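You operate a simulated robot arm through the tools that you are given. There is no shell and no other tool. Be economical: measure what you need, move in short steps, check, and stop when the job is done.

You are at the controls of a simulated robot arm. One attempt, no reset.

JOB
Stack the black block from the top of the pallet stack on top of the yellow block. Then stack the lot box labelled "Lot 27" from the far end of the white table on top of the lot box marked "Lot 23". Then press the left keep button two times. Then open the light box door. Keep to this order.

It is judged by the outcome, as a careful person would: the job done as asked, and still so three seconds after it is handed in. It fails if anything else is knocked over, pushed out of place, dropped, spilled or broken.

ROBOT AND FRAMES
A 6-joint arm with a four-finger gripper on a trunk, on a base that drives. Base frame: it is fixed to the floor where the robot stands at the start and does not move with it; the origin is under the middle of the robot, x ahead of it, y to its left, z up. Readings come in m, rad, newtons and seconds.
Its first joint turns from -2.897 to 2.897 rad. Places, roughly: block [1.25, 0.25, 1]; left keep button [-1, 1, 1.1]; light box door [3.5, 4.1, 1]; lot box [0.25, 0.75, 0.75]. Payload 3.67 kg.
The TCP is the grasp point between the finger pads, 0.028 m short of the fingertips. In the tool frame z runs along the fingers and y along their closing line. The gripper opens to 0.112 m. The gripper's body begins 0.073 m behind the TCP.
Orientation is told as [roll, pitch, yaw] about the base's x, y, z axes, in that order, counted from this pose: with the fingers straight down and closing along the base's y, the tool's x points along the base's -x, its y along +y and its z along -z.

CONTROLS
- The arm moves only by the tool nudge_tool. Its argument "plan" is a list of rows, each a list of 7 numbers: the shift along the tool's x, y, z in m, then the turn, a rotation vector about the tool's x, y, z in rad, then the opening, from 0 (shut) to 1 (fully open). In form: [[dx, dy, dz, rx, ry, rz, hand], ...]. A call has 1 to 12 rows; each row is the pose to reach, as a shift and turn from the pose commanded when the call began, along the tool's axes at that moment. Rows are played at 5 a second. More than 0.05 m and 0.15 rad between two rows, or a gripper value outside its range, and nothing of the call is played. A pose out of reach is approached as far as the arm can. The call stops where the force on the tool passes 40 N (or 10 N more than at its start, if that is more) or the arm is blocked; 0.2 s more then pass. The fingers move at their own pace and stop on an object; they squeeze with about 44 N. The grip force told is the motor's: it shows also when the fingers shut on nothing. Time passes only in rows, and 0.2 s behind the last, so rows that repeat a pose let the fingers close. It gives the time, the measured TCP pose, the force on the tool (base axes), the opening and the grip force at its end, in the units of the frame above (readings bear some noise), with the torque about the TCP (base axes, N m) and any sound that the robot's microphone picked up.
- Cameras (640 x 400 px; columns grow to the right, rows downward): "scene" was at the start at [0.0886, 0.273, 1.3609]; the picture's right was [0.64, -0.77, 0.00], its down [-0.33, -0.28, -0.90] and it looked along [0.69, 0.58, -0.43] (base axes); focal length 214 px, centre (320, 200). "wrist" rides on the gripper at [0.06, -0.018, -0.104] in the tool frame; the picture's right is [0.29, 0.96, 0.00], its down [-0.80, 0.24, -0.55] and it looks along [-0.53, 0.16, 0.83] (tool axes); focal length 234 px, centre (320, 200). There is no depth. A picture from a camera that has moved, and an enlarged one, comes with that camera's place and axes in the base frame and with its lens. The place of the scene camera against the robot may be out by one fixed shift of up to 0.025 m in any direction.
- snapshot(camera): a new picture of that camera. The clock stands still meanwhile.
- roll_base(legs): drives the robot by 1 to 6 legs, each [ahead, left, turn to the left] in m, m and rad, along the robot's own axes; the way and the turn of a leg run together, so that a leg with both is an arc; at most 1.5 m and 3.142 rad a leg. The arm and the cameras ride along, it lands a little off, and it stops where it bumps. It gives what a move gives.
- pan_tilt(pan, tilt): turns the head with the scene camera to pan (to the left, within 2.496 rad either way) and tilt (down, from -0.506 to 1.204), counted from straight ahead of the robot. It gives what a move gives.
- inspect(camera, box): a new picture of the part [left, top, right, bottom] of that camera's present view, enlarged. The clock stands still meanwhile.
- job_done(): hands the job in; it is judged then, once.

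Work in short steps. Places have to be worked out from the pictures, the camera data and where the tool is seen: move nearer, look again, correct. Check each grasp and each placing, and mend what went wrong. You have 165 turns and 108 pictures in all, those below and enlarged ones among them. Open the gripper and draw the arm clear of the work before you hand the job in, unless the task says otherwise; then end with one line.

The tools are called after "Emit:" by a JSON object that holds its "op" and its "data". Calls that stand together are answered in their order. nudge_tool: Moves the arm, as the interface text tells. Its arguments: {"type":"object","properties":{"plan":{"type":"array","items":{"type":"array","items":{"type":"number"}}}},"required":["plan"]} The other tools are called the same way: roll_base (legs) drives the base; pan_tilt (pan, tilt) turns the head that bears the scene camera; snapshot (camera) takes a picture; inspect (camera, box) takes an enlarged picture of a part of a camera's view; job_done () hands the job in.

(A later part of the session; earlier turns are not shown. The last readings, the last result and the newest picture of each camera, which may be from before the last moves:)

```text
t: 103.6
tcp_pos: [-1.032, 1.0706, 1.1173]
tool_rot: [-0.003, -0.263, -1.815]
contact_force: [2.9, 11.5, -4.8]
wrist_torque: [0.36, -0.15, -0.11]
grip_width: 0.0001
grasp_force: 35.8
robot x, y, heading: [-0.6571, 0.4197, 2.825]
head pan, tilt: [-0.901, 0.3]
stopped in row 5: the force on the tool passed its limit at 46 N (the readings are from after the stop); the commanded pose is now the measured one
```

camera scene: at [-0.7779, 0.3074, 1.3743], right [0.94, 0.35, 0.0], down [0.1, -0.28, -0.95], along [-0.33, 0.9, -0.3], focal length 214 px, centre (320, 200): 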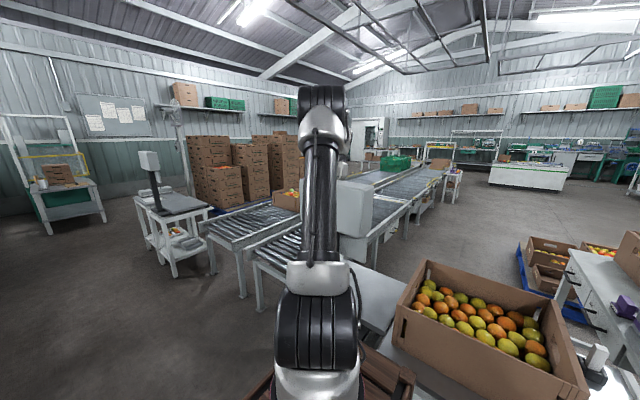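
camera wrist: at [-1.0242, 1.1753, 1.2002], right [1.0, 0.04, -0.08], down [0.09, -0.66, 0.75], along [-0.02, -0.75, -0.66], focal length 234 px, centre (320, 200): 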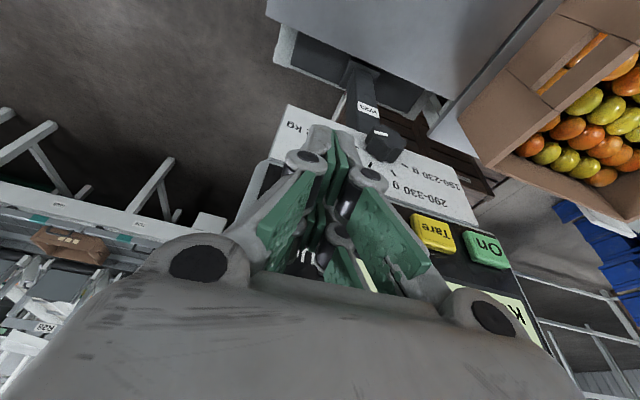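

This time no click was reported. I'll back off and raise slightly to read the display before deciding.

Emit:
{"op": "nudge_tool", "data": {"plan": [[0.0192, 0.0015, -0.0055, 0, 0, 0, 0], [0.0383, 0.003, -0.011, 0, 0, 0, 0], [0.0383, 0.003, -0.011, 0, 0, 0, 0]]}}

Emit:
{"op": "nudge_tool", "data": {"plan": [[-0.0111, 0, -0.0384, 0, 0, 0, 0], [-0.0221, 0, -0.0769, 0, 0, 0, 0], [-0.0332, 0, -0.115, 0, 0, 0, 0]]}}

Emit:
{"op": "snapshot", "data": {"camera": "wrist"}}

```text
t: 104.4
tcp_pos: [-1.0215, 1.107, 1.1176]
tool_rot: [-0.003, -0.264, -1.813]
contact_force: [-0.4, 0.7, -0.5]
wrist_torque: [-0.02, 0.0, -0.01]
grip_width: 0.0001
grasp_force: 36.2
robot x, y, heading: [-0.6592, 0.4194, 2.821]
head pan, tilt: [-0.901, 0.3]
```

```text
t: 105.2
tcp_pos: [-1.0216, 1.1044, 1.2373]
tool_rot: [-0.005, -0.263, -1.815]
contact_force: [-0.2, 0.1, -0.7]
wrist_torque: [-0.03, 0.01, 0.03]
grip_width: 0.0001
grasp_force: 35.4
robot x, y, heading: [-0.6589, 0.4227, 2.822]
head pan, tilt: [-0.901, 0.3]
```

```text
41 pictures are left
camera wrist: at [-1.0178, 1.191, 1.323], right [1.0, 0.04, -0.08], down [0.08, -0.67, 0.74], along [-0.02, -0.75, -0.67], focal length 234 px, centre (320, 200)
```

wrist: 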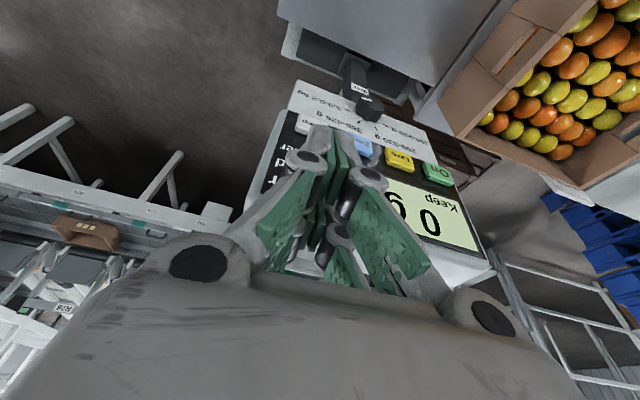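

The display reads "Keep 0 g", the same as after the first press, and no click sounded, so the second press evidently did not trip. I'll return and press again more slowly, in 1–1.5 mm rows, to get full travel.

Emit:
{"op": "nudge_tool", "data": {"plan": [[0.0104, 0.0006, 0.0388, 0, -0.006, 0, 0], [0.0208, 0.0012, 0.0776, 0, -0.012, 0, 0], [0.0313, 0.0018, 0.1164, 0, -0.017, 0, 0], [0.0313, 0.0018, 0.1164, 0, -0.017, 0, 0]]}}

```text
t: 106.2
tcp_pos: [-1.021, 1.1051, 1.1166]
tool_rot: [-0.002, -0.281, -1.813]
contact_force: [-0.3, 0.0, 0.1]
wrist_torque: [-0.02, 0.03, -0.03]
grip_width: 0.0
grasp_force: 35.4
robot x, y, heading: [-0.6572, 0.4182, 2.817]
head pan, tilt: [-0.901, 0.3]
```

Pressing slowly now.

Emit:
{"op": "nudge_tool", "data": {"plan": [[-0.0144, -0.0011, 0.0041, 0, 0, 0, 0], [-0.0249, -0.0019, 0.0072, 0, 0, 0, 0], [-0.0297, -0.0022, 0.0085, 0, 0, 0, 0], [-0.0316, -0.0024, 0.0091, 0, 0, 0, 0], [-0.033, -0.0025, 0.0095, 0, 0, 0, 0], [-0.0345, -0.0026, 0.0099, 0, 0, 0, 0], [-0.0359, -0.0027, 0.0103, 0, 0, 0, 0], [-0.0374, -0.0028, 0.0107, 0, 0, 0, 0], [-0.0388, -0.0029, 0.0112, 0, 0, 0, 0], [-0.0402, -0.003, 0.0116, 0, 0, 0, 0]]}}

```text
t: 108.3
tcp_pos: [-1.0315, 1.0685, 1.1176]
tool_rot: [-0.005, -0.273, -1.818]
contact_force: [3.1, 10.6, -4.9]
wrist_torque: [0.28, -0.16, -0.07]
grip_width: 0.0001
grasp_force: 35.7
robot x, y, heading: [-0.6567, 0.4164, 2.825]
head pan, tilt: [-0.901, 0.3]
stopped in row 10: the force on the tool passed its limit at 43 N (the readings are from after the stop); the commanded pose is now the measured one
```

No click again, though depth matches the first press. I'll back off and look at the button and display closely, without the gripper in the way.

Emit:
{"op": "nudge_tool", "data": {"plan": [[0.0192, 0.0015, -0.0055, 0, 0, 0, 0], [0.0383, 0.003, -0.011, 0, 0, 0, 0], [0.0272, 0.003, -0.0494, 0, 0, 0, 0], [0.0162, 0.003, -0.0879, 0, 0, 0, 0], [0.005, 0.003, -0.126, 0, 0, 0, 0], [-0.006, 0.003, -0.163, 0, 0, 0, 0]]}}

Emit:
{"op": "inspect", "data": {"camera": "wrist", "box": [220, 40, 500, 240]}}

```text
t: 109.7
tcp_pos: [-1.0197, 1.1018, 1.2765]
tool_rot: [-0.006, -0.274, -1.814]
contact_force: [-0.8, 0.3, 0.1]
wrist_torque: [0.01, -0.02, 0.0]
grip_width: 0.0
grasp_force: 35.6
robot x, y, heading: [-0.6558, 0.4185, 2.83]
head pan, tilt: [-0.901, 0.3]
```

```text
2.00 times, centred on (360, 140) of wrist
camera zoom: at [-1.0162, 1.1886, 1.3612], right [1.0, 0.04, -0.08], down [0.09, -0.66, 0.75], along [-0.03, -0.75, -0.66], focal length 468 px, centre (240, 320)
```

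zoom: 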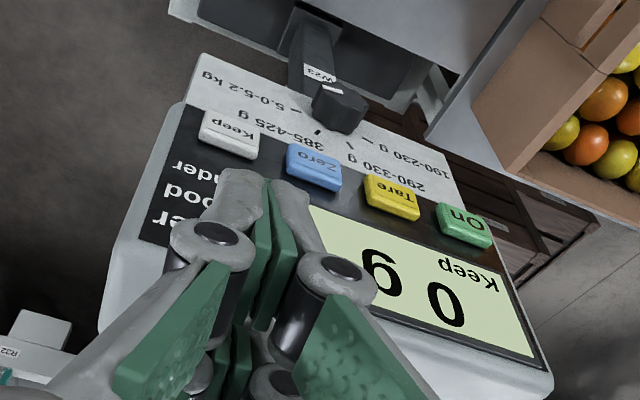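

I'll look closely at the Keep button's height relative to its neighbours to see whether it sprang back.

Emit:
{"op": "inspect", "data": {"camera": "wrist", "box": [310, 85, 400, 145]}}

```text
6.67 times, centred on (355, 115) of wrist
camera zoom: at [-1.0162, 1.1886, 1.3612], right [1.0, 0.04, -0.08], down [0.09, -0.66, 0.75], along [-0.03, -0.75, -0.66], focal length 1561 px, centre (87, 767)
```

zoom: 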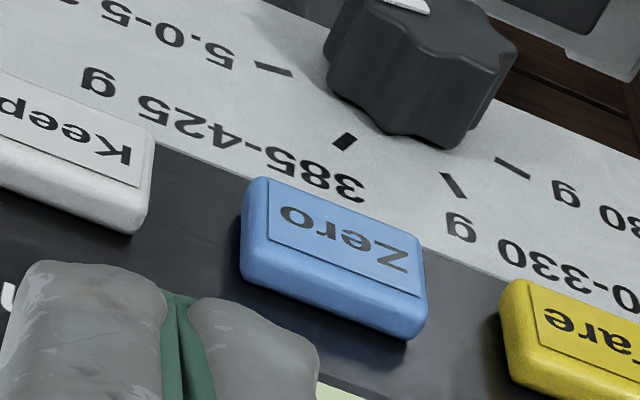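

The Keep button has sprung back level with Zero. I'll press again slightly higher on the button, well clear of the plate below, and listen for the click.

Emit:
{"op": "nudge_tool", "data": {"plan": [[0.0111, -0.0012, 0.0369, 0, 0, 0, 0], [0.0222, -0.0024, 0.0738, 0, 0, 0, 0], [0.0333, -0.0036, 0.1106, 0, 0, 0, 0], [0.0445, -0.0048, 0.1475, 0, 0, 0, 0], [0.0445, -0.0048, 0.1475, 0, 0, 0, 0]]}}

Emit:
{"op": "nudge_tool", "data": {"plan": [[-0.0144, -0.0011, 0.0041, 0, 0, 0, 0], [-0.0249, -0.0019, 0.0072, 0, 0, 0, 0], [-0.0287, -0.0022, 0.0082, 0, 0, 0, 0]]}}

```text
t: 110.9
tcp_pos: [-1.0251, 1.1069, 1.1219]
tool_rot: [-0.006, -0.272, -1.817]
contact_force: [-0.8, -1.3, -0.1]
wrist_torque: [-0.04, 0.0, -0.01]
grip_width: 0.0
grasp_force: 35.9
robot x, y, heading: [-0.6549, 0.4204, 2.824]
head pan, tilt: [-0.901, 0.3]
```

```text
t: 111.7
tcp_pos: [-1.0317, 1.0786, 1.1233]
tool_rot: [-0.005, -0.273, -1.814]
contact_force: [-0.8, -0.2, -0.2]
wrist_torque: [0.0, 0.03, 0.0]
grip_width: 0.0002
grasp_force: 36.2
robot x, y, heading: [-0.6563, 0.4183, 2.824]
head pan, tilt: [-0.901, 0.3]
```

Free so far. I'll advance a few millimetres and read the force.

Emit:
{"op": "nudge_tool", "data": {"plan": [[-0.0029, -0.0002, 0.0008, 0, 0, 0, 0], [-0.0057, -0.0004, 0.0016, 0, 0, 0, 0]]}}

```text
t: 112.3
tcp_pos: [-1.0336, 1.0738, 1.1223]
tool_rot: [-0.003, -0.273, -1.817]
contact_force: [1.0, 0.4, -0.2]
wrist_torque: [-0.02, 0.01, -0.02]
grip_width: 0.0001
grasp_force: 35.5
robot x, y, heading: [-0.6573, 0.419, 2.825]
head pan, tilt: [-0.901, 0.3]
```

Emit:
{"op": "nudge_tool", "data": {"plan": [[-0.0014, -0.0001, 0.0004, 0, 0, 0, 0], [-0.0029, -0.0002, 0.0008, 0, 0, 0, 0]]}}

```text
t: 112.9
tcp_pos: [-1.0359, 1.0717, 1.1219]
tool_rot: [-0.007, -0.271, -1.815]
contact_force: [-0.5, 0.0, -0.1]
wrist_torque: [0.03, -0.03, -0.02]
grip_width: 0.0
grasp_force: 35.7
robot x, y, heading: [-0.6552, 0.4158, 2.818]
head pan, tilt: [-0.901, 0.3]
```

Still no contact; continuing 1.5 mm at a time.

Emit:
{"op": "nudge_tool", "data": {"plan": [[-0.0014, -0.0001, 0.0004, 0, 0, 0, 0], [-0.0029, -0.0002, 0.0008, 0, 0, 0, 0]]}}

```text
t: 113.5
tcp_pos: [-1.0356, 1.0705, 1.1227]
tool_rot: [-0.007, -0.269, -1.817]
contact_force: [3.6, 23.9, 4.1]
wrist_torque: [0.3, -0.04, -0.25]
grip_width: 0.0001
grasp_force: 36.2
robot x, y, heading: [-0.6593, 0.4194, 2.826]
head pan, tilt: [-0.901, 0.3]
```

Contact at 24 N. I'll push a little further for the travel.

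Emit:
{"op": "nudge_tool", "data": {"plan": [[-0.0012, -0.0001, 0.0003, 0, 0, 0, 0], [-0.0024, -0.0002, 0.0007, 0, 0, 0, 0]]}}

```text
t: 114.0
tcp_pos: [-1.0346, 1.0704, 1.1221]
tool_rot: [-0.007, -0.265, -1.818]
contact_force: [2.5, 12.1, -4.0]
wrist_torque: [0.33, -0.15, -0.13]
grip_width: 0.0001
grasp_force: 35.8
robot x, y, heading: [-0.6585, 0.4181, 2.824]
head pan, tilt: [-0.901, 0.3]
stopped in row 2: the force on the tool passed its limit at 42 N (the readings are from after the stop); the commanded pose is now the measured one
```

No click at 42 N. The force limit rises if a call starts under load, so I'll load up stepwise and push harder than before.

Emit:
{"op": "nudge_tool", "data": {"plan": [[-0.0015, -0.0001, 0.0004, 0, 0, 0, 0]]}}

```text
t: 114.4
tcp_pos: [-1.0344, 1.0713, 1.1224]
tool_rot: [-0.007, -0.264, -1.818]
contact_force: [6.9, 29.0, -1.0]
wrist_torque: [0.53, -0.13, -0.22]
grip_width: 0.0001
grasp_force: 35.5
robot x, y, heading: [-0.6561, 0.42, 2.822]
head pan, tilt: [-0.901, 0.3]
```

Emit:
{"op": "nudge_tool", "data": {"plan": [[-0.0007, 0, 0.0002, 0, 0, 0, 0]]}}

```text
t: 114.8
tcp_pos: [-1.0357, 1.07, 1.1227]
tool_rot: [-0.007, -0.259, -1.819]
contact_force: [2.4, 11.8, -4.8]
wrist_torque: [0.36, -0.14, -0.13]
grip_width: 0.0
grasp_force: 36.3
robot x, y, heading: [-0.6563, 0.4193, 2.819]
head pan, tilt: [-0.901, 0.3]
stopped in row 1: the force on the tool passed its limit at 41 N (the readings are from after the stop); the commanded pose is now the measured one
```

Triangulating afresh from the widest-spaced views puts the button's centre nearer z≈1.083, so my later pushes bore on its top edge. I'll back off, square the tool to the face, lower 15 mm, and press again.

Emit:
{"op": "nudge_tool", "data": {"plan": [[0.0193, 0.0013, -0.0051, 0, 0, 0, 0], [0.0386, 0.0026, -0.0102, 0, 0, 0, 0], [0.0424, 0.0026, 0.0043, 0.0169, -0.02, 0.0638, 0], [0.0424, 0.0026, 0.0043, 0.0169, -0.02, 0.0638, 0]]}}

Emit:
{"op": "snapshot", "data": {"camera": "wrist"}}

```text
t: 115.8
tcp_pos: [-1.0243, 1.1072, 1.1088]
tool_rot: [-0.007, -0.282, -1.887]
contact_force: [0.3, -0.1, 0.5]
wrist_torque: [-0.02, 0.0, 0.03]
grip_width: 0.0002
grasp_force: 35.2
robot x, y, heading: [-0.6556, 0.4248, 2.82]
head pan, tilt: [-0.901, 0.3]
```

```text
38 pictures are left
camera wrist: at [-1.0139, 1.1932, 1.1914], right [1.0, -0.03, -0.09], down [0.04, -0.66, 0.75], along [-0.08, -0.75, -0.65], focal length 234 px, centre (320, 200)
```

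wrist: 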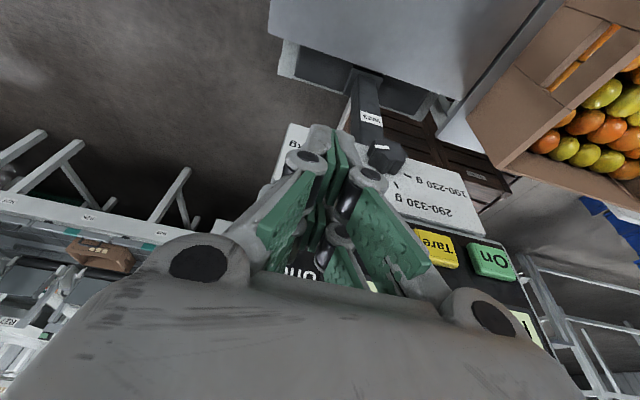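

The view now suggests the button row lies at z≈1.078. I'll lower 6 mm more and push in slowly.

Emit:
{"op": "nudge_tool", "data": {"plan": [[0.0017, 0, 0.0058, 0, 0, 0, 0], [-0.0127, 0, 0.01, 0, 0, 0, 0], [-0.0223, 0, 0.0127, 0, 0, 0, 0], [-0.0271, 0, 0.0141, 0, 0, 0, 0], [-0.031, 0, 0.0152, 0, 0, 0, 0], [-0.0338, 0, 0.0161, 0, 0, 0, 0], [-0.0358, 0, 0.0166, 0, 0, 0, 0], [-0.0377, 0, 0.0172, 0, 0, 0, 0], [-0.0396, 0, 0.0178, 0, 0, 0, 0], [-0.0415, 0, 0.0183, 0, 0, 0, 0], [-0.0434, 0, 0.0189, 0, 0, 0, 0], [-0.0454, 0, 0.0194, 0, 0, 0, 0]]}}

```text
t: 117.8
tcp_pos: [-1.0339, 1.0716, 1.1039]
tool_rot: [-0.01, -0.271, -1.886]
contact_force: [13.7, 45.7, 16.6]
wrist_torque: [3.04, -0.95, -0.03]
grip_width: 0.006
grasp_force: 35.9
robot x, y, heading: [-0.6543, 0.4238, 2.816]
head pan, tilt: [-0.901, 0.3]
heard: click
stopped in row 9: the force on the tool passed its limit at 44 N (the readings are from after the stop); the commanded pose is now the measured one
```

A click was heard, the second registered press. The force is still high, so I'll back straight off now.

Emit:
{"op": "nudge_tool", "data": {"plan": [[0.0096, 0, -0.0028, 0, 0, 0, 0], [0.0192, 0, -0.0056, 0, 0, 0, 0], [0.0384, 0, -0.0111, 0, 0, 0, 0], [0.0384, 0, -0.0111, 0, 0, 0, 0]]}}

Emit:
{"op": "nudge_tool", "data": {"plan": [[-0.0111, 0, -0.0384, 0, 0, 0, 0], [-0.0222, 0, -0.0769, 0, 0, 0, 0], [-0.0333, 0, -0.115, 0, 0, 0, 0], [-0.0444, 0, -0.153, 0, 0, 0, 0], [-0.05, 0, -0.175, 0, 0, 0, 0]]}}

Emit:
{"op": "inspect", "data": {"camera": "wrist", "box": [200, 20, 520, 240]}}

```text
t: 118.8
tcp_pos: [-1.0228, 1.1072, 1.1033]
tool_rot: [-0.007, -0.275, -1.886]
contact_force: [0.4, 0.0, -0.4]
wrist_torque: [-0.01, 0.0, -0.01]
grip_width: 0.0002
grasp_force: 36.0
robot x, y, heading: [-0.6563, 0.4204, 2.826]
head pan, tilt: [-0.901, 0.3]
```

```text
t: 120.0
tcp_pos: [-1.0225, 1.1071, 1.2859]
tool_rot: [-0.007, -0.276, -1.887]
contact_force: [-0.1, -0.4, -0.3]
wrist_torque: [-0.06, -0.02, -0.01]
grip_width: 0.0001
grasp_force: 35.3
robot x, y, heading: [-0.6544, 0.4242, 2.822]
head pan, tilt: [-0.901, 0.3]
```

```text
1.82 times, centred on (360, 130) of wrist
camera zoom: at [-1.012, 1.1932, 1.3695], right [1.0, -0.04, -0.09], down [0.04, -0.66, 0.75], along [-0.08, -0.75, -0.66], focal length 426 px, centre (247, 327)
```

zoom: 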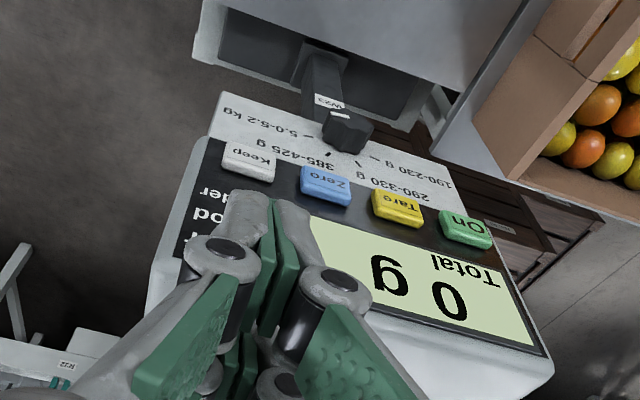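

The display toggled back to "Total", confirming exactly two registered presses (clicks on the first and now). Next is the light box. I'll retract the arm upward and level it first.

Emit:
{"op": "nudge_tool", "data": {"plan": [[-0.0305, 0.0188, -0.0147, 0, 0.069, 0, 0], [-0.061, 0.0377, -0.0295, 0, 0.138, 0, 0], [-0.0915, 0.0565, -0.0442, 0, 0.207, 0, 0], [-0.122, 0.0753, -0.0589, 0, 0.276, 0, 0]]}}

Emit:
{"op": "pan_tilt", "data": {"pan": 2.4, "tilt": 0.6}}

Emit:
{"op": "snapshot", "data": {"camera": "scene"}}

```text
t: 121.0
tcp_pos: [-0.9807, 0.9876, 1.3748]
tool_rot: [-0.007, 0.0, -1.888]
contact_force: [0.1, 1.4, -1.6]
wrist_torque: [-0.11, -0.03, 0.0]
grip_width: 0.0
grasp_force: 35.9
robot x, y, heading: [-0.6553, 0.4187, 2.82]
head pan, tilt: [-0.901, 0.3]
```

```text
t: 123.8
tcp_pos: [-0.9797, 0.9878, 1.3756]
tool_rot: [-0.008, 0.0, -1.889]
contact_force: [0.8, -0.5, -0.5]
wrist_torque: [0.0, 0.03, 0.03]
grip_width: 0.0
grasp_force: 35.3
robot x, y, heading: [-0.6559, 0.4202, 2.822]
head pan, tilt: [2.4, 0.6]
```

```text
36 pictures are left
camera scene: at [-0.7028, 0.1451, 1.3469], right [-0.87, -0.49, 0.0], down [-0.27, 0.49, -0.83], along [0.4, -0.72, -0.56], focal length 214 px, centre (320, 200)
```

scene: 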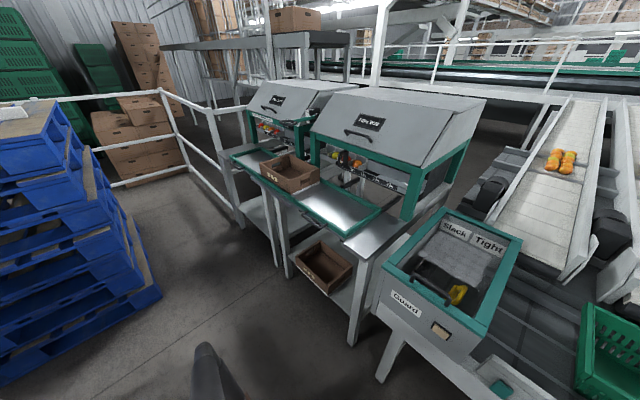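

The passage between the pallet and the fence is about 0.72 m wide, enough for the robot travelling lengthwise, and it leads behind the stack. I'll swing the arm in over the robot's front, then back out of the corridor.

Emit:
{"op": "nudge_tool", "data": {"plan": [[-0.026, -0.0351, 0, 0, 0, -0.11, 0], [-0.0558, -0.0672, 0, 0, 0, -0.22, 0], [-0.0889, -0.0957, 0, 0, 0, -0.33, 0], [-0.1249, -0.1205, 0, 0, 0, -0.44, 0], [-0.1634, -0.1412, 0, 0, 0, -0.55, 0], [-0.204, -0.1576, 0, 0, 0, -0.66, 0], [-0.2461, -0.1693, 0, 0, 0, -0.77, 0], [-0.2892, -0.1764, 0, 0, 0, -0.88, 0], [-0.3289, -0.1787, 0, 0, 0, -0.98, 0]]}}

Emit:
{"op": "roll_base", "data": {"legs": [[0, 0.2, 0], [-0.85, 0, 0], [0, 0.2, 0], [-0.2, 0, 0]]}}

Emit:
{"op": "snapshot", "data": {"camera": "scene"}}

```text
t: 125.8
tcp_pos: [-1.2512, 0.7301, 1.3762]
tool_rot: [-0.003, 0.006, -0.906]
contact_force: [0.7, -0.7, 0.5]
wrist_torque: [-0.05, 0.03, -0.02]
grip_width: 0.0
grasp_force: 35.6
robot x, y, heading: [-0.6562, 0.4168, 2.817]
head pan, tilt: [2.4, 0.6]
```

```text
t: 134.0
tcp_pos: [-0.3735, 0.0154, 1.3756]
tool_rot: [-0.002, 0.007, -0.911]
contact_force: [0.4, 0.7, 1.0]
wrist_torque: [0.01, 0.03, 0.04]
grip_width: 0.0
grasp_force: 35.7
robot x, y, heading: [0.2181, -0.298, 2.822]
head pan, tilt: [2.4, 0.6]
```

```text
35 pictures are left
camera scene: at [0.1739, -0.5713, 1.3469], right [-0.87, -0.48, 0.0], down [-0.27, 0.49, -0.83], along [0.4, -0.72, -0.56], focal length 214 px, centre (320, 200)
```

scene: 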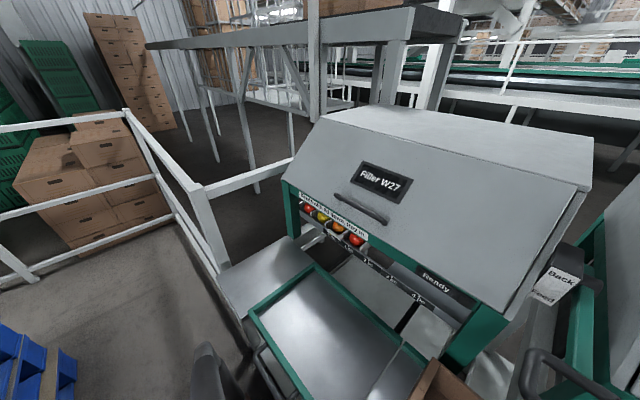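

I'm centred in the mouth of the passage, slightly nearer the table side. I'll shift 2 cm right and back through by about 0.9 m.

Emit:
{"op": "roll_base", "data": {"legs": [[-0.1, -0.025, 0], [-0.8, 0, 0]]}}

Emit:
{"op": "pan_tilt", "data": {"pan": -2.49, "tilt": 0.7}}

Emit:
{"op": "snapshot", "data": {"camera": "scene"}}

```text
t: 139.0
tcp_pos: [0.4846, -0.2471, 1.3761]
tool_rot: [-0.003, 0.007, -0.914]
contact_force: [0.3, 0.4, 0.1]
wrist_torque: [0.01, 0.01, 0.0]
grip_width: 0.0
grasp_force: 35.8
robot x, y, heading: [1.0799, -0.5604, 2.812]
head pan, tilt: [2.4, 0.6]
```

```text
t: 142.9
tcp_pos: [0.4843, -0.2465, 1.3763]
tool_rot: [-0.006, 0.007, -0.914]
contact_force: [0.5, -0.5, 0.9]
wrist_torque: [0.01, -0.01, -0.02]
grip_width: 0.0
grasp_force: 35.9
robot x, y, heading: [1.0815, -0.5603, 2.815]
head pan, tilt: [-2.491, 0.7]
```

```text
34 pictures are left
camera scene: at [1.0686, -0.7302, 1.3383], right [0.32, -0.95, 0.0], down [-0.61, -0.21, -0.77], along [0.72, 0.24, -0.64], focal length 214 px, centre (320, 200)
```

scene: 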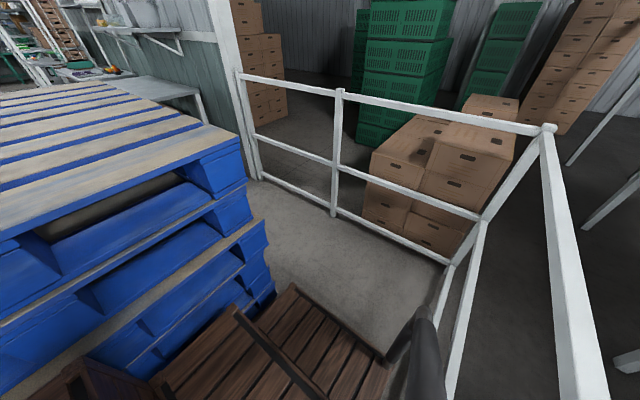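

Behind the stack the gap to the rail is about 0.85 m, so I must turn the corner with the rear leading along it. By my corner geometry this clears by about 5 cm each side; I'll do the first part and check.

Emit:
{"op": "roll_base", "data": {"legs": [[-0.495, -0.019, 0], [-0.112, -0.032, 0.52]]}}

Emit:
{"op": "snapshot", "data": {"camera": "scene"}}

```text
t: 147.2
tcp_pos: [0.9914, -0.6998, 1.3763]
tool_rot: [-0.004, 0.007, -0.397]
contact_force: [0.5, 0.7, 0.4]
wrist_torque: [0.0, 0.01, 0.01]
grip_width: 0.0
grasp_force: 35.4
robot x, y, heading: [1.6641, -0.6797, -2.95]
head pan, tilt: [-2.491, 0.7]
```

```text
33 pictures are left
camera scene: at [1.7379, -0.8288, 1.3383], right [0.75, -0.67, 0.0], down [-0.43, -0.48, -0.77], along [0.51, 0.57, -0.64], focal length 214 px, centre (320, 200)
```

scene: 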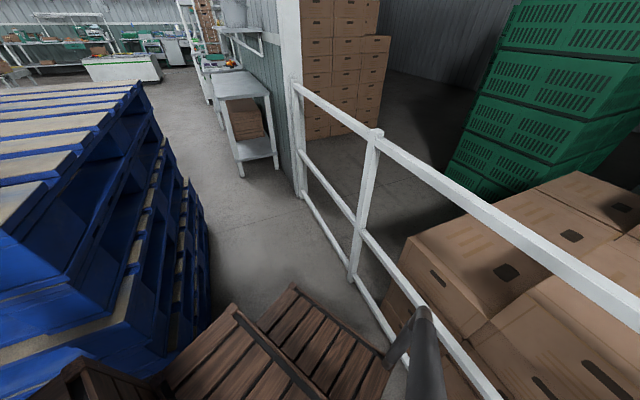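

The turn is going as planned, with visible room on both sides. I'll finish the corner.

Emit:
{"op": "roll_base", "data": {"legs": [[-0.084, -0.012, 0.265], [-0.122, -0.005, 0.265], [-0.1315, 0.027, 0.52]]}}

Emit:
{"op": "snapshot", "data": {"camera": "scene"}}

```text
t: 150.9
tcp_pos: [1.6241, -1.0675, 1.3768]
tool_rot: [-0.004, 0.008, 0.665]
contact_force: [0.7, 0.2, -0.2]
wrist_torque: [0.03, 0.05, 0.01]
grip_width: 0.0
grasp_force: 35.4
robot x, y, heading: [1.9313, -0.475, -1.891]
head pan, tilt: [-2.491, 0.7]
```

```text
32 pictures are left
camera scene: at [2.0992, -0.479, 1.3383], right [0.95, 0.33, 0.0], down [0.21, -0.61, -0.77], along [-0.25, 0.72, -0.64], focal length 214 px, centre (320, 200)
```

scene: 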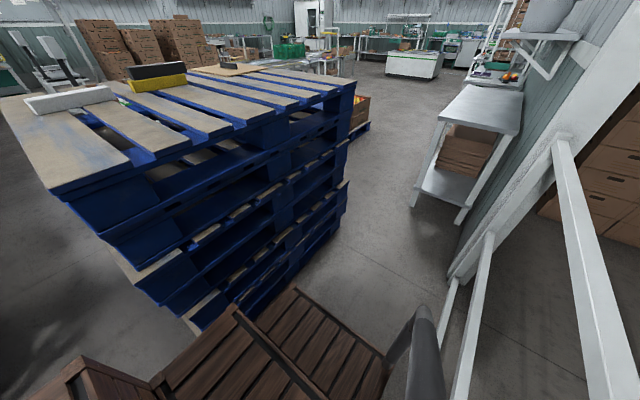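

I'm now aligned behind the stack. I'll back 0.65 m along it and look at the grey table ahead of my rear.

Emit:
{"op": "roll_base", "data": {"legs": [[-0.65, 0, 0]]}}

Emit:
{"op": "snapshot", "data": {"camera": "scene"}}

```text
t: 154.5
tcp_pos: [1.8308, -0.4554, 1.3759]
tool_rot: [-0.006, 0.007, 0.679]
contact_force: [-0.4, -0.6, -0.1]
wrist_torque: [0.03, 0.01, 0.01]
grip_width: 0.0
grasp_force: 36.1
robot x, y, heading: [2.1319, 0.1434, -1.877]
head pan, tilt: [-2.491, 0.7]
```

```text
31 pictures are left
camera scene: at [2.298, 0.1401, 1.3383], right [0.94, 0.34, 0.0], down [0.22, -0.61, -0.76], along [-0.26, 0.72, -0.64], focal length 214 px, centre (320, 200)
```

scene: 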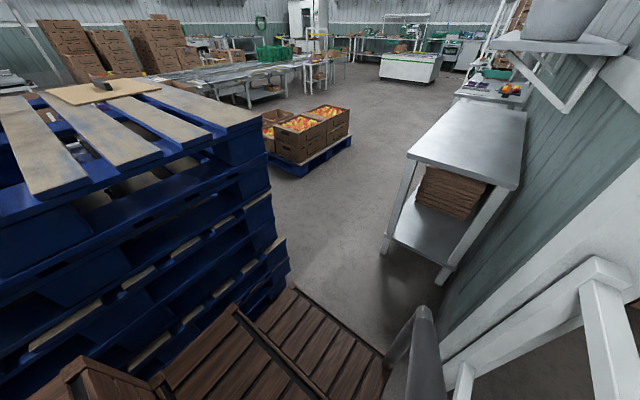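

The pinch point is between the stack's back-left corner and the grey table's corner, about 0.7 m apart. I'll back up to it and begin turning, then check my pose.

Emit:
{"op": "roll_base", "data": {"legs": [[-0.5886, -0.032, 0], [0, 0, 0.416]]}}

Emit:
{"op": "snapshot", "data": {"camera": "scene"}}

```text
t: 159.1
tcp_pos: [2.2353, 0.0441, 1.3774]
tool_rot: [-0.003, 0.006, 1.078]
contact_force: [-0.2, -0.6, 0.2]
wrist_torque: [-0.03, 0.01, 0.01]
grip_width: 0.0
grasp_force: 36.1
robot x, y, heading: [2.2807, 0.7139, -1.478]
head pan, tilt: [-2.491, 0.7]
```

```text
30 pictures are left
camera scene: at [2.4342, 0.7741, 1.3383], right [0.73, 0.68, 0.0], down [0.44, -0.47, -0.77], along [-0.52, 0.56, -0.64], focal length 214 px, centre (320, 200)
```

scene: 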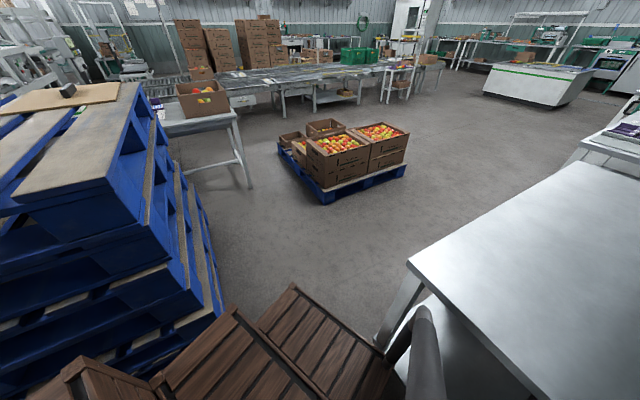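

Pose and corner agree with plan. I'll complete the turn and back through the pinch.

Emit:
{"op": "roll_base", "data": {"legs": [[-0.035, -0.02, 0.22], [-0.075, 0.037, 0.22], [-0.45, 0, 0]]}}

Emit:
{"op": "pan_tilt", "data": {"pan": 2.0, "tilt": 0.35}}

Emit:
{"op": "snapshot", "data": {"camera": "scene"}}

```text
t: 163.4
tcp_pos: [2.277, 0.5897, 1.3756]
tool_rot: [-0.002, 0.008, 1.53]
contact_force: [-0.1, 0.4, 0.7]
wrist_torque: [-0.01, 0.01, 0.03]
grip_width: 0.0
grasp_force: 35.9
robot x, y, heading: [2.024, 1.2122, -1.021]
head pan, tilt: [-2.491, 0.7]
```

```text
t: 167.0
tcp_pos: [2.2767, 0.5907, 1.3767]
tool_rot: [-0.005, 0.005, 1.528]
contact_force: [0.0, 0.2, 0.5]
wrist_torque: [-0.01, 0.02, 0.01]
grip_width: 0.0
grasp_force: 35.5
robot x, y, heading: [2.0244, 1.2103, -1.024]
head pan, tilt: [2.0, 0.351]
```

```text
29 pictures are left
camera scene: at [2.2681, 1.3819, 1.3697], right [0.83, -0.56, 0.0], down [-0.19, -0.28, -0.94], along [0.53, 0.78, -0.34], focal length 214 px, centre (320, 200)
```

scene: 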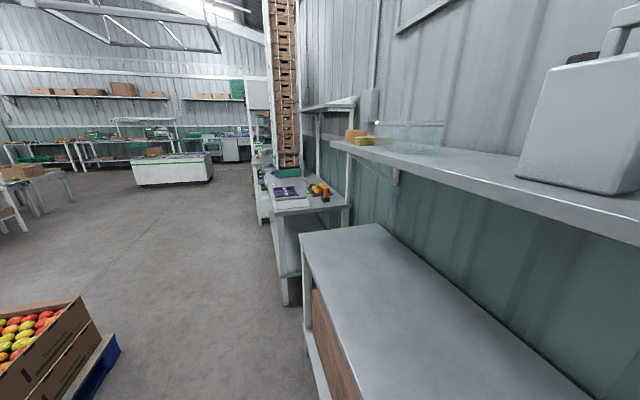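

I'm through into open floor. The light box should appear near pixel (283, 152); I'll enlarge there.

Emit:
{"op": "inspect", "data": {"camera": "scene", "box": [220, 60, 380, 230]}}

```text
2.35 times, centred on (300, 145) of scene
camera zoom: at [2.2681, 1.3819, 1.3697], right [0.83, -0.56, 0.0], down [-0.19, -0.28, -0.94], along [0.53, 0.78, -0.34], focal length 505 px, centre (367, 329)
```

zoom: 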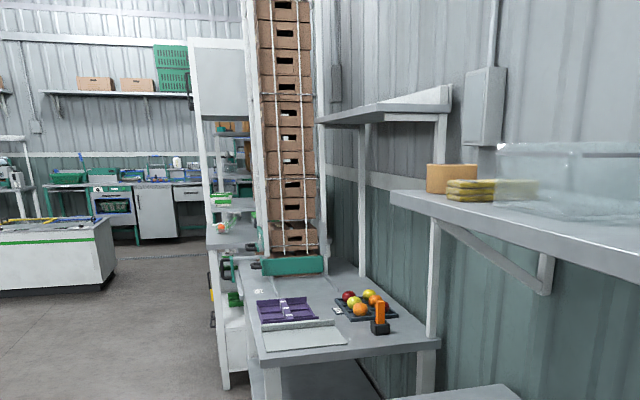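

The light box should be along this wall near (3.5, 4.1). I'll move to the middle of the floor, turn to face along the wall (right side to it), and drive ahead.

Emit:
{"op": "roll_base", "data": {"legs": [[-0.267, -0.056, 0], [0, 0, 2.27], [1.0, 0, 0]]}}

Emit:
{"op": "pan_tilt", "data": {"pan": -0.4, "tilt": 0.35}}

Emit:
{"op": "snapshot", "data": {"camera": "scene"}}

```text
t: 178.9
tcp_pos: [2.5363, 2.8967, 1.3764]
tool_rot: [-0.004, 0.007, -2.536]
contact_force: [-0.4, -0.1, 0.6]
wrist_torque: [0.0, 0.02, -0.03]
grip_width: 0.0001
grasp_force: 35.0
robot x, y, heading: [2.192, 2.3218, 1.191]
head pan, tilt: [2.0, 0.351]
```

```text
t: 181.1
tcp_pos: [2.5358, 2.8968, 1.3761]
tool_rot: [-0.003, 0.006, -2.536]
contact_force: [-0.3, 0.1, -0.8]
wrist_torque: [0.03, -0.01, -0.02]
grip_width: 0.0
grasp_force: 35.4
robot x, y, heading: [2.1948, 2.3246, 1.194]
head pan, tilt: [-0.4, 0.351]
```

```text
27 pictures are left
camera scene: at [2.0639, 2.4841, 1.3696], right [0.71, -0.7, 0.0], down [-0.24, -0.25, -0.94], along [0.66, 0.67, -0.34], focal length 214 px, centre (320, 200)
```

scene: 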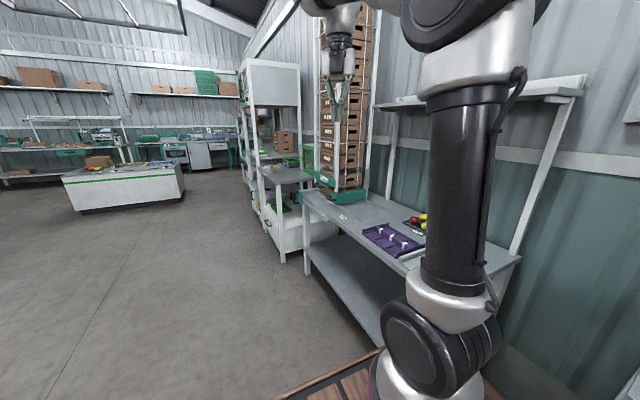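

The rack ahead holds the light box. I'll drive 1.1 m further, keeping a bit more to the left, and look.

Emit:
{"op": "roll_base", "data": {"legs": [[0, 0, 0.055], [1.1, 0.15, 0]]}}

Emit:
{"op": "pan_tilt", "data": {"pan": -0.75, "tilt": 0.3}}

Emit:
{"op": "snapshot", "data": {"camera": "scene"}}

```text
t: 187.2
tcp_pos: [2.7065, 3.9997, 1.3754]
tool_rot: [-0.004, 0.008, -2.48]
contact_force: [0.5, -0.6, 0.6]
wrist_torque: [0.0, 0.02, 0.0]
grip_width: 0.0003
grasp_force: 36.0
robot x, y, heading: [2.3963, 3.4043, 1.249]
head pan, tilt: [-0.4, 0.351]
```

```text
t: 188.0
tcp_pos: [2.7072, 3.9997, 1.3767]
tool_rot: [-0.003, 0.009, -2.48]
contact_force: [-0.7, 0.1, 0.1]
wrist_torque: [-0.01, 0.01, 0.01]
grip_width: 0.0002
grasp_force: 35.6
robot x, y, heading: [2.3992, 3.4043, 1.245]
head pan, tilt: [-0.75, 0.3]
```

```text
26 pictures are left
camera scene: at [2.2786, 3.5357, 1.3744], right [0.48, -0.88, 0.0], down [-0.26, -0.14, -0.96], along [0.84, 0.46, -0.3], focal length 214 px, centre (320, 200)
```

scene: 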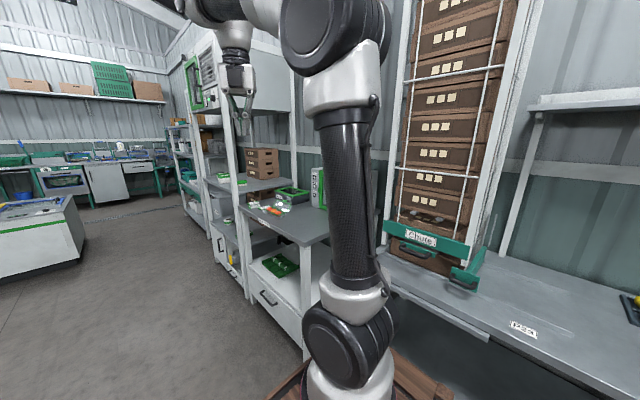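

The given place is behind my own arm. I'll drive 0.3 m ahead for an unobstructed look.

Emit:
{"op": "roll_base", "data": {"legs": [[0.3, 0, 0]]}}

Emit:
{"op": "pan_tilt", "data": {"pan": -1.2, "tilt": 0.4}}

Emit:
{"op": "snapshot", "data": {"camera": "scene"}}

```text
t: 190.1
tcp_pos: [2.8048, 4.2884, 1.3761]
tool_rot: [-0.003, 0.007, -2.483]
contact_force: [0.0, -0.6, -0.5]
wrist_torque: [0.0, 0.0, 0.01]
grip_width: 0.0
grasp_force: 36.1
robot x, y, heading: [2.4919, 3.6941, 1.245]
head pan, tilt: [-0.75, 0.3]
```

```text
t: 190.9
tcp_pos: [2.8046, 4.2875, 1.377]
tool_rot: [-0.004, 0.008, -2.482]
contact_force: [0.4, 0.6, 0.3]
wrist_torque: [-0.01, -0.02, -0.01]
grip_width: 0.0001
grasp_force: 35.8
robot x, y, heading: [2.4909, 3.693, 1.242]
head pan, tilt: [-1.201, 0.4]
```

```text
25 pictures are left
camera scene: at [2.3863, 3.7848, 1.3651], right [0.05, -1.0, 0.0], down [-0.39, -0.02, -0.92], along [0.92, 0.04, -0.39], focal length 214 px, centre (320, 200)
```

scene: 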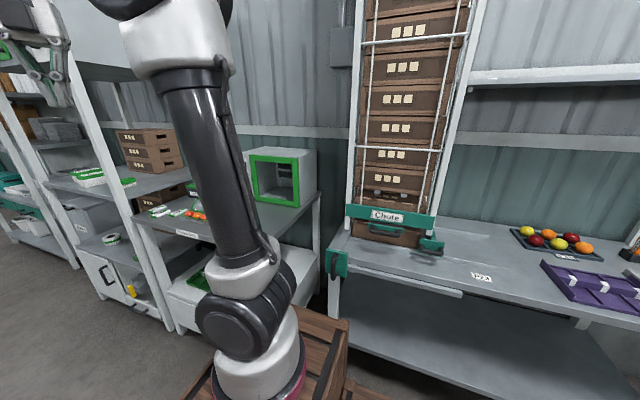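

The small white box with the green-framed door at (278, 178) is the light box. I'll enlarge it.

Emit:
{"op": "inspect", "data": {"camera": "scene", "box": [220, 125, 350, 235]}}

```text
3.64 times, centred on (285, 180) of scene
camera zoom: at [2.3863, 3.7848, 1.3651], right [0.05, -1.0, 0.0], down [-0.39, -0.02, -0.92], along [0.92, 0.04, -0.39], focal length 780 px, centre (447, 273)
```

zoom: 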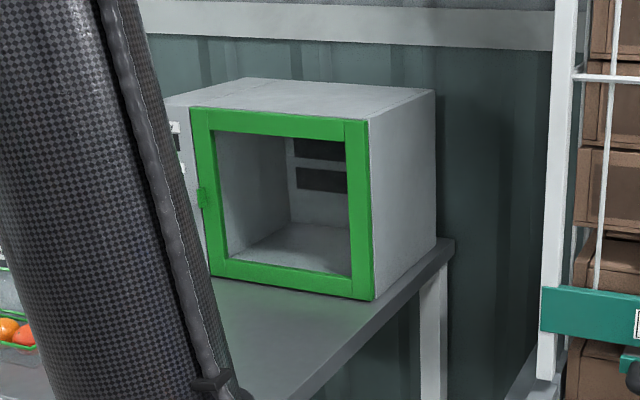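

The light box front spans roughly (3.52, 3.94) to (3.59, 4.23), z 0.84–1.13, with a small green tab mid-height on its left edge, probably the pull. I'll drive 0.43 m ahead and 0.1 m nearer, and swing the arm for a close view.

Emit:
{"op": "roll_base", "data": {"legs": [[0.43, -0.1, 0]]}}

Emit:
{"op": "pan_tilt", "data": {"pan": -1.75, "tilt": 0.45}}

Emit:
{"op": "snapshot", "data": {"camera": "scene"}}

```text
t: 193.6
tcp_pos: [3.0356, 4.6641, 1.3761]
tool_rot: [-0.003, 0.006, -2.481]
contact_force: [1.1, 0.1, 0.1]
wrist_torque: [0.01, -0.01, -0.01]
grip_width: 0.0
grasp_force: 35.2
robot x, y, heading: [2.7261, 4.0716, 1.246]
head pan, tilt: [-1.201, 0.4]
```

```text
t: 194.6
tcp_pos: [3.0363, 4.6639, 1.3754]
tool_rot: [-0.004, 0.008, -2.481]
contact_force: [-0.1, -0.5, -0.1]
wrist_torque: [-0.03, 0.0, 0.0]
grip_width: 0.0
grasp_force: 35.6
robot x, y, heading: [2.7271, 4.0712, 1.249]
head pan, tilt: [-1.751, 0.45]
```

```text
23 pictures are left
camera scene: at [2.607, 4.1112, 1.3605], right [-0.48, -0.88, 0.0], down [-0.38, 0.21, -0.9], along [0.79, -0.43, -0.44], focal length 214 px, centre (320, 200)
```

scene: 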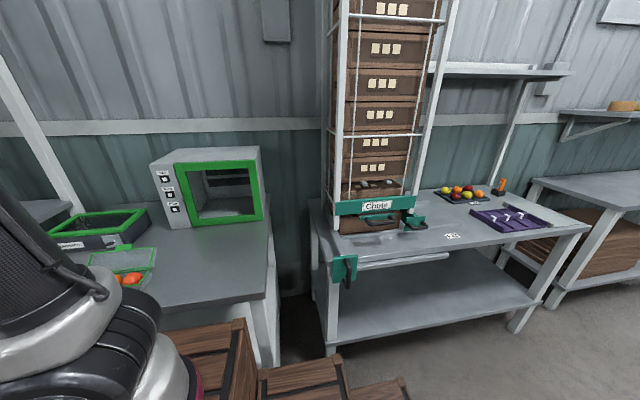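

Emit:
{"op": "inspect", "data": {"camera": "scene", "box": [140, 135, 280, 240]}}

```text
3.81 times, centred on (210, 188) of scene
camera zoom: at [2.607, 4.1112, 1.3605], right [-0.48, -0.88, 0.0], down [-0.38, 0.21, -0.9], along [0.79, -0.43, -0.44], focal length 817 px, centre (739, 248)
```

zoom: 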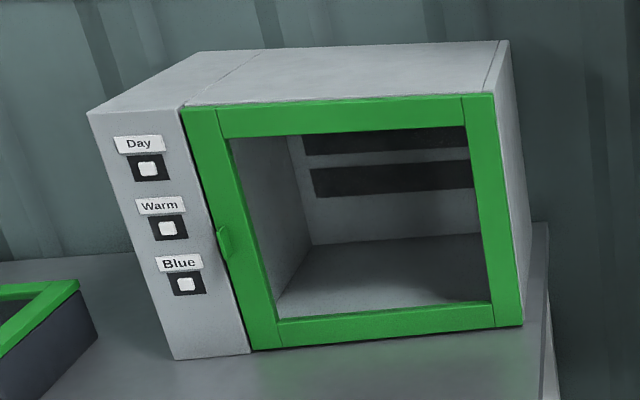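

The door has a small pull tab on its left stile at H≈(3.537, 4.213, 0.998) and hinges on the right (≈(3.46, 3.935)). I'll shift the base 0.2 m away from the table for swing room and bring the arm round toward the box, unwinding the wrist.

Emit:
{"op": "roll_base", "data": {"legs": [[0, 0.2, 0]]}}

Emit:
{"op": "nudge_tool", "data": {"plan": [[0.0233, 0.0401, 0, 0, 0, 0.147, 0], [0.0418, 0.0827, 0, 0, 0, 0.294, 0], [0.0552, 0.1272, 0, 0, 0, 0.441, 0], [0.0633, 0.1729, 0, 0, 0, 0.588, 0], [0.066, 0.2193, 0, 0, 0, 0.735, 0], [0.0631, 0.2656, 0, 0, 0, 0.882, 0], [0.0549, 0.3114, 0, 0, 0, 1.029, 0], [0.0414, 0.3558, 0, 0, 0, 1.176, 0], [0.0227, 0.3983, 0, 0, 0, 1.323, 0], [-0.0008, 0.4384, 0, 0, 0, 1.47, 0], [-0.0288, 0.4754, 0, 0, 0, 1.617, 0], [-0.061, 0.5089, 0, 0, 0, 1.764, 0]]}}

Emit:
{"op": "nudge_tool", "data": {"plan": [[0, 0, 0, 0, 0, 0.147, 0], [0, 0, 0, 0, 0, 0.294, 0], [0, 0, 0, 0, 0, 0.441, 0], [0, 0, 0, 0, 0, 0.588, 0], [0, 0, 0, 0, 0, 0.735, 0], [0, 0, 0, 0, 0, 0.882, 0], [0, 0, 0, 0, 0, 1.029, 0], [0, 0, 0, 0, 0, 1.176, 0], [0, 0, 0, 0, 0, 1.323, 0], [0, 0, 0, 0, 0, 1.47, 0], [0, 0, 0, 0, 0, 1.617, 0], [0, 0, 0, 0, 0, 1.764, 0]]}}

```text
t: 196.2
tcp_pos: [2.8438, 4.7284, 1.377]
tool_rot: [-0.003, 0.007, -2.484]
contact_force: [0.0, -0.3, -0.5]
wrist_torque: [-0.03, 0.01, 0.03]
grip_width: 0.0001
grasp_force: 35.8
robot x, y, heading: [2.5343, 4.1304, 1.244]
head pan, tilt: [-1.751, 0.45]
```

```text
t: 198.8
tcp_pos: [3.1094, 4.2867, 1.3761]
tool_rot: [-0.005, -0.006, 2.035]
contact_force: [-0.2, 0.3, -0.8]
wrist_torque: [-0.05, 0.02, -0.01]
grip_width: 0.0002
grasp_force: 35.4
robot x, y, heading: [2.5357, 4.1315, 1.244]
head pan, tilt: [-1.751, 0.45]
```

```text
t: 201.4
tcp_pos: [3.1086, 4.287, 1.3735]
tool_rot: [0.005, -0.006, 0.27]
contact_force: [0.2, -0.3, -0.2]
wrist_torque: [-0.02, 0.02, -0.03]
grip_width: 0.0
grasp_force: 36.2
robot x, y, heading: [2.5367, 4.1324, 1.245]
head pan, tilt: [-1.751, 0.45]
```

Now I'll finish the yaw, open the fingers partly, and come down in front of the box with the fingers tilting forward.

Emit:
{"op": "nudge_tool", "data": {"plan": [[0, 0, 0, 0, 0, 0.135, 0.2], [0, 0, 0, 0, 0, 0.27, 0.4], [0, 0, 0, 0, 0, 0.405, 0.5], [0, 0, 0, 0, 0, 0.54, 0.5]]}}

Emit:
{"op": "nudge_tool", "data": {"plan": [[-0.0283, 0.005, 0.032, 0, -0.13, 0, 0.5], [-0.0566, 0.01, 0.064, 0, -0.26, 0, 0.5], [-0.0849, 0.015, 0.096, 0, -0.39, 0, 0.5], [-0.1131, 0.02, 0.128, 0, -0.52, 0, 0.5], [-0.1414, 0.025, 0.16, 0, -0.65, 0, 0.5], [-0.1697, 0.03, 0.192, 0, -0.78, 0, 0.5], [-0.198, 0.035, 0.224, 0, -0.9, 0, 0.5]]}}

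Emit:
{"op": "snapshot", "data": {"camera": "wrist"}}

```text
t: 202.4
tcp_pos: [3.1072, 4.2866, 1.3737]
tool_rot: [0.007, -0.004, -0.272]
contact_force: [0.0, -0.5, -1.2]
wrist_torque: [-0.03, -0.02, -0.01]
grip_width: 0.0562
grasp_force: 0.0
robot x, y, heading: [2.5328, 4.1321, 1.244]
head pan, tilt: [-1.751, 0.45]
```

```text
t: 204.0
tcp_pos: [3.3051, 4.2694, 1.1581]
tool_rot: [0.044, -0.885, -0.317]
contact_force: [1.3, 4.9, 1.6]
wrist_torque: [-0.33, 0.08, -0.32]
grip_width: 0.056
grasp_force: 0.1
out of reach, approached as far as the arm can: row 7
robot x, y, heading: [2.5344, 4.1331, 1.242]
head pan, tilt: [-1.751, 0.45]
```

```text
21 pictures are left
camera wrist: at [3.1866, 4.2844, 1.1776], right [0.09, 0.98, -0.2], down [0.13, 0.18, 0.97], along [0.99, -0.12, -0.11], focal length 234 px, centre (320, 200)
```

wrist: 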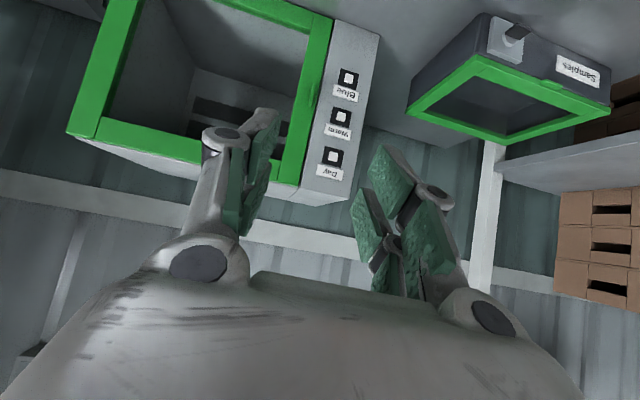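

The box and its pull are in view from the wrist (image upside-down). I'll enlarge the tab.

Emit:
{"op": "inspect", "data": {"camera": "wrist", "box": [250, 30, 390, 170]}}

```text
2.86 times, centred on (320, 100) of wrist
camera zoom: at [3.1866, 4.2844, 1.1776], right [0.09, 0.98, -0.2], down [0.13, 0.18, 0.97], along [0.99, -0.12, -0.11], focal length 669 px, centre (320, 486)
```

zoom: 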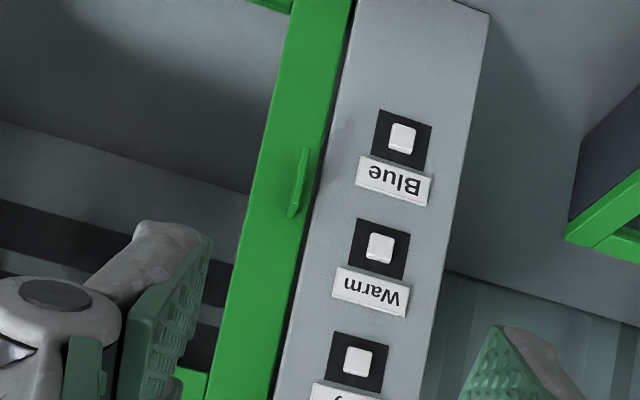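

The pull is a thin vertical blade, about 44 mm tall, ideal to pinch from both sides. I'll advance 0.10 m along the fingers and look again for parallax.

Emit:
{"op": "nudge_tool", "data": {"plan": [[0, 0.002, 0.035, 0, 0, 0, 0.5], [0, 0.003, 0.07, 0, 0, 0, 0.5], [0, 0.004, 0.1, 0, 0, 0, 0.5]]}}

Emit:
{"op": "inspect", "data": {"camera": "wrist", "box": [160, 0, 480, 230]}}

```text
t: 204.8
tcp_pos: [3.3828, 4.2536, 1.0984]
tool_rot: [0.012, -0.903, -0.277]
contact_force: [1.1, -0.6, -0.2]
wrist_torque: [0.04, 0.0, -0.03]
grip_width: 0.056
grasp_force: 0.2
robot x, y, heading: [2.5321, 4.1335, 1.24]
head pan, tilt: [-1.751, 0.45]
```

```text
1.74 times, centred on (320, 115) of wrist
camera zoom: at [3.2638, 4.2681, 1.1155], right [0.08, 0.97, -0.22], down [0.12, 0.21, 0.97], along [0.99, -0.11, -0.1], focal length 407 px, centre (320, 348)
```

zoom: 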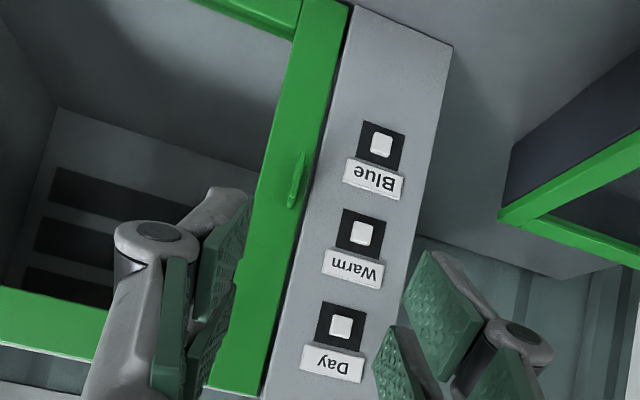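

Handle estimate from the wrist views: (3.528, 4.198, 0.978). I'll narrow the fingers, centre on the blade and advance to about 4 cm short.

Emit:
{"op": "nudge_tool", "data": {"plan": [[0, -0.005, 0.04, 0, 0, 0, 0.36], [0, -0.01, 0.08, 0, 0, 0, 0.36], [-0.001, -0.0142, 0.115, 0, 0, 0, 0.36], [-0.001, -0.0142, 0.135, 0, 0, 0, 0.36]]}}

Emit:
{"op": "snapshot", "data": {"camera": "wrist"}}

```text
t: 205.7
tcp_pos: [3.4705, 4.2167, 1.0242]
tool_rot: [0.009, -0.897, -0.279]
contact_force: [-32.5, -2.2, 11.8]
wrist_torque: [-0.3, -0.45, -0.98]
grip_width: 0.051
grasp_force: 7.7
robot x, y, heading: [2.5319, 4.1345, 1.242]
head pan, tilt: [-1.751, 0.45]
stopped in row 4: the force on the tool passed its limit at 81 N (the readings are from after the stop); the commanded pose is now the measured one
```

```text
18 pictures are left
camera wrist: at [3.3508, 4.2307, 1.042], right [0.09, 0.97, -0.22], down [0.12, 0.21, 0.97], along [0.99, -0.11, -0.1], focal length 234 px, centre (320, 200)
```

wrist: 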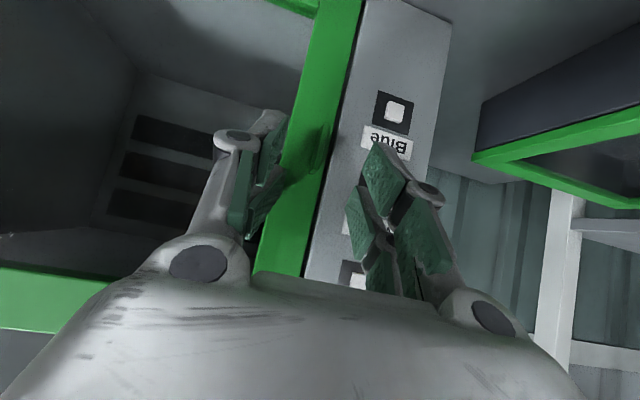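

The fingertips met the front at x≈3.50, so the blade is nearer than estimated: about (3.487, 4.208, 0.993), and it now lies between the fingers. I'll ease back 8 mm, slide down 12 mm, and close on it.

Emit:
{"op": "nudge_tool", "data": {"plan": [[0, 0, -0.008, 0, 0, 0, 0.36], [0.005, 0, -0.004, 0, 0, 0, 0.36], [0.0094, 0, -0.0006, 0, 0, 0, 0.36], [0.0094, 0, -0.0006, 0, 0, 0, 0.36]]}}

Emit:
{"op": "inspect", "data": {"camera": "wrist", "box": [220, 60, 420, 220]}}

```text
t: 206.7
tcp_pos: [3.4674, 4.2196, 1.0149]
tool_rot: [0.004, -0.895, -0.278]
contact_force: [-0.1, 0.1, -0.2]
wrist_torque: [-0.01, -0.01, 0.0]
grip_width: 0.0404
grasp_force: 0.1
robot x, y, heading: [2.5353, 4.1367, 1.249]
head pan, tilt: [-1.751, 0.45]
```

```text
2.50 times, centred on (320, 140) of wrist
camera zoom: at [3.3482, 4.2336, 1.0331], right [0.09, 0.97, -0.22], down [0.13, 0.21, 0.97], along [0.99, -0.11, -0.11], focal length 585 px, centre (320, 350)
```

zoom: 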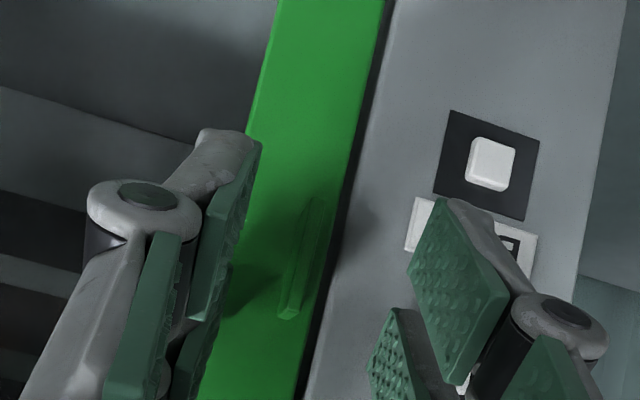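

The blade sits between the pads. I'll close on it.

Emit:
{"op": "nudge_tool", "data": {"plan": [[0, -0.003, 0.001, 0, 0, 0, 0.2], [0, -0.003, 0.001, 0, 0, 0, 0.05], [0, -0.003, 0.001, 0, 0, 0, 0], [0, -0.003, 0.001, 0, 0, 0, 0], [0, -0.003, 0.001, 0, 0, 0, 0]]}}

```text
t: 207.9
tcp_pos: [3.4661, 4.2162, 1.0147]
tool_rot: [0.001, -0.893, -0.279]
contact_force: [-2.9, -9.8, -3.5]
wrist_torque: [0.09, -0.2, -0.42]
grip_width: 0.0061
grasp_force: 40.9
robot x, y, heading: [2.5362, 4.1294, 1.245]
head pan, tilt: [-1.751, 0.45]
```

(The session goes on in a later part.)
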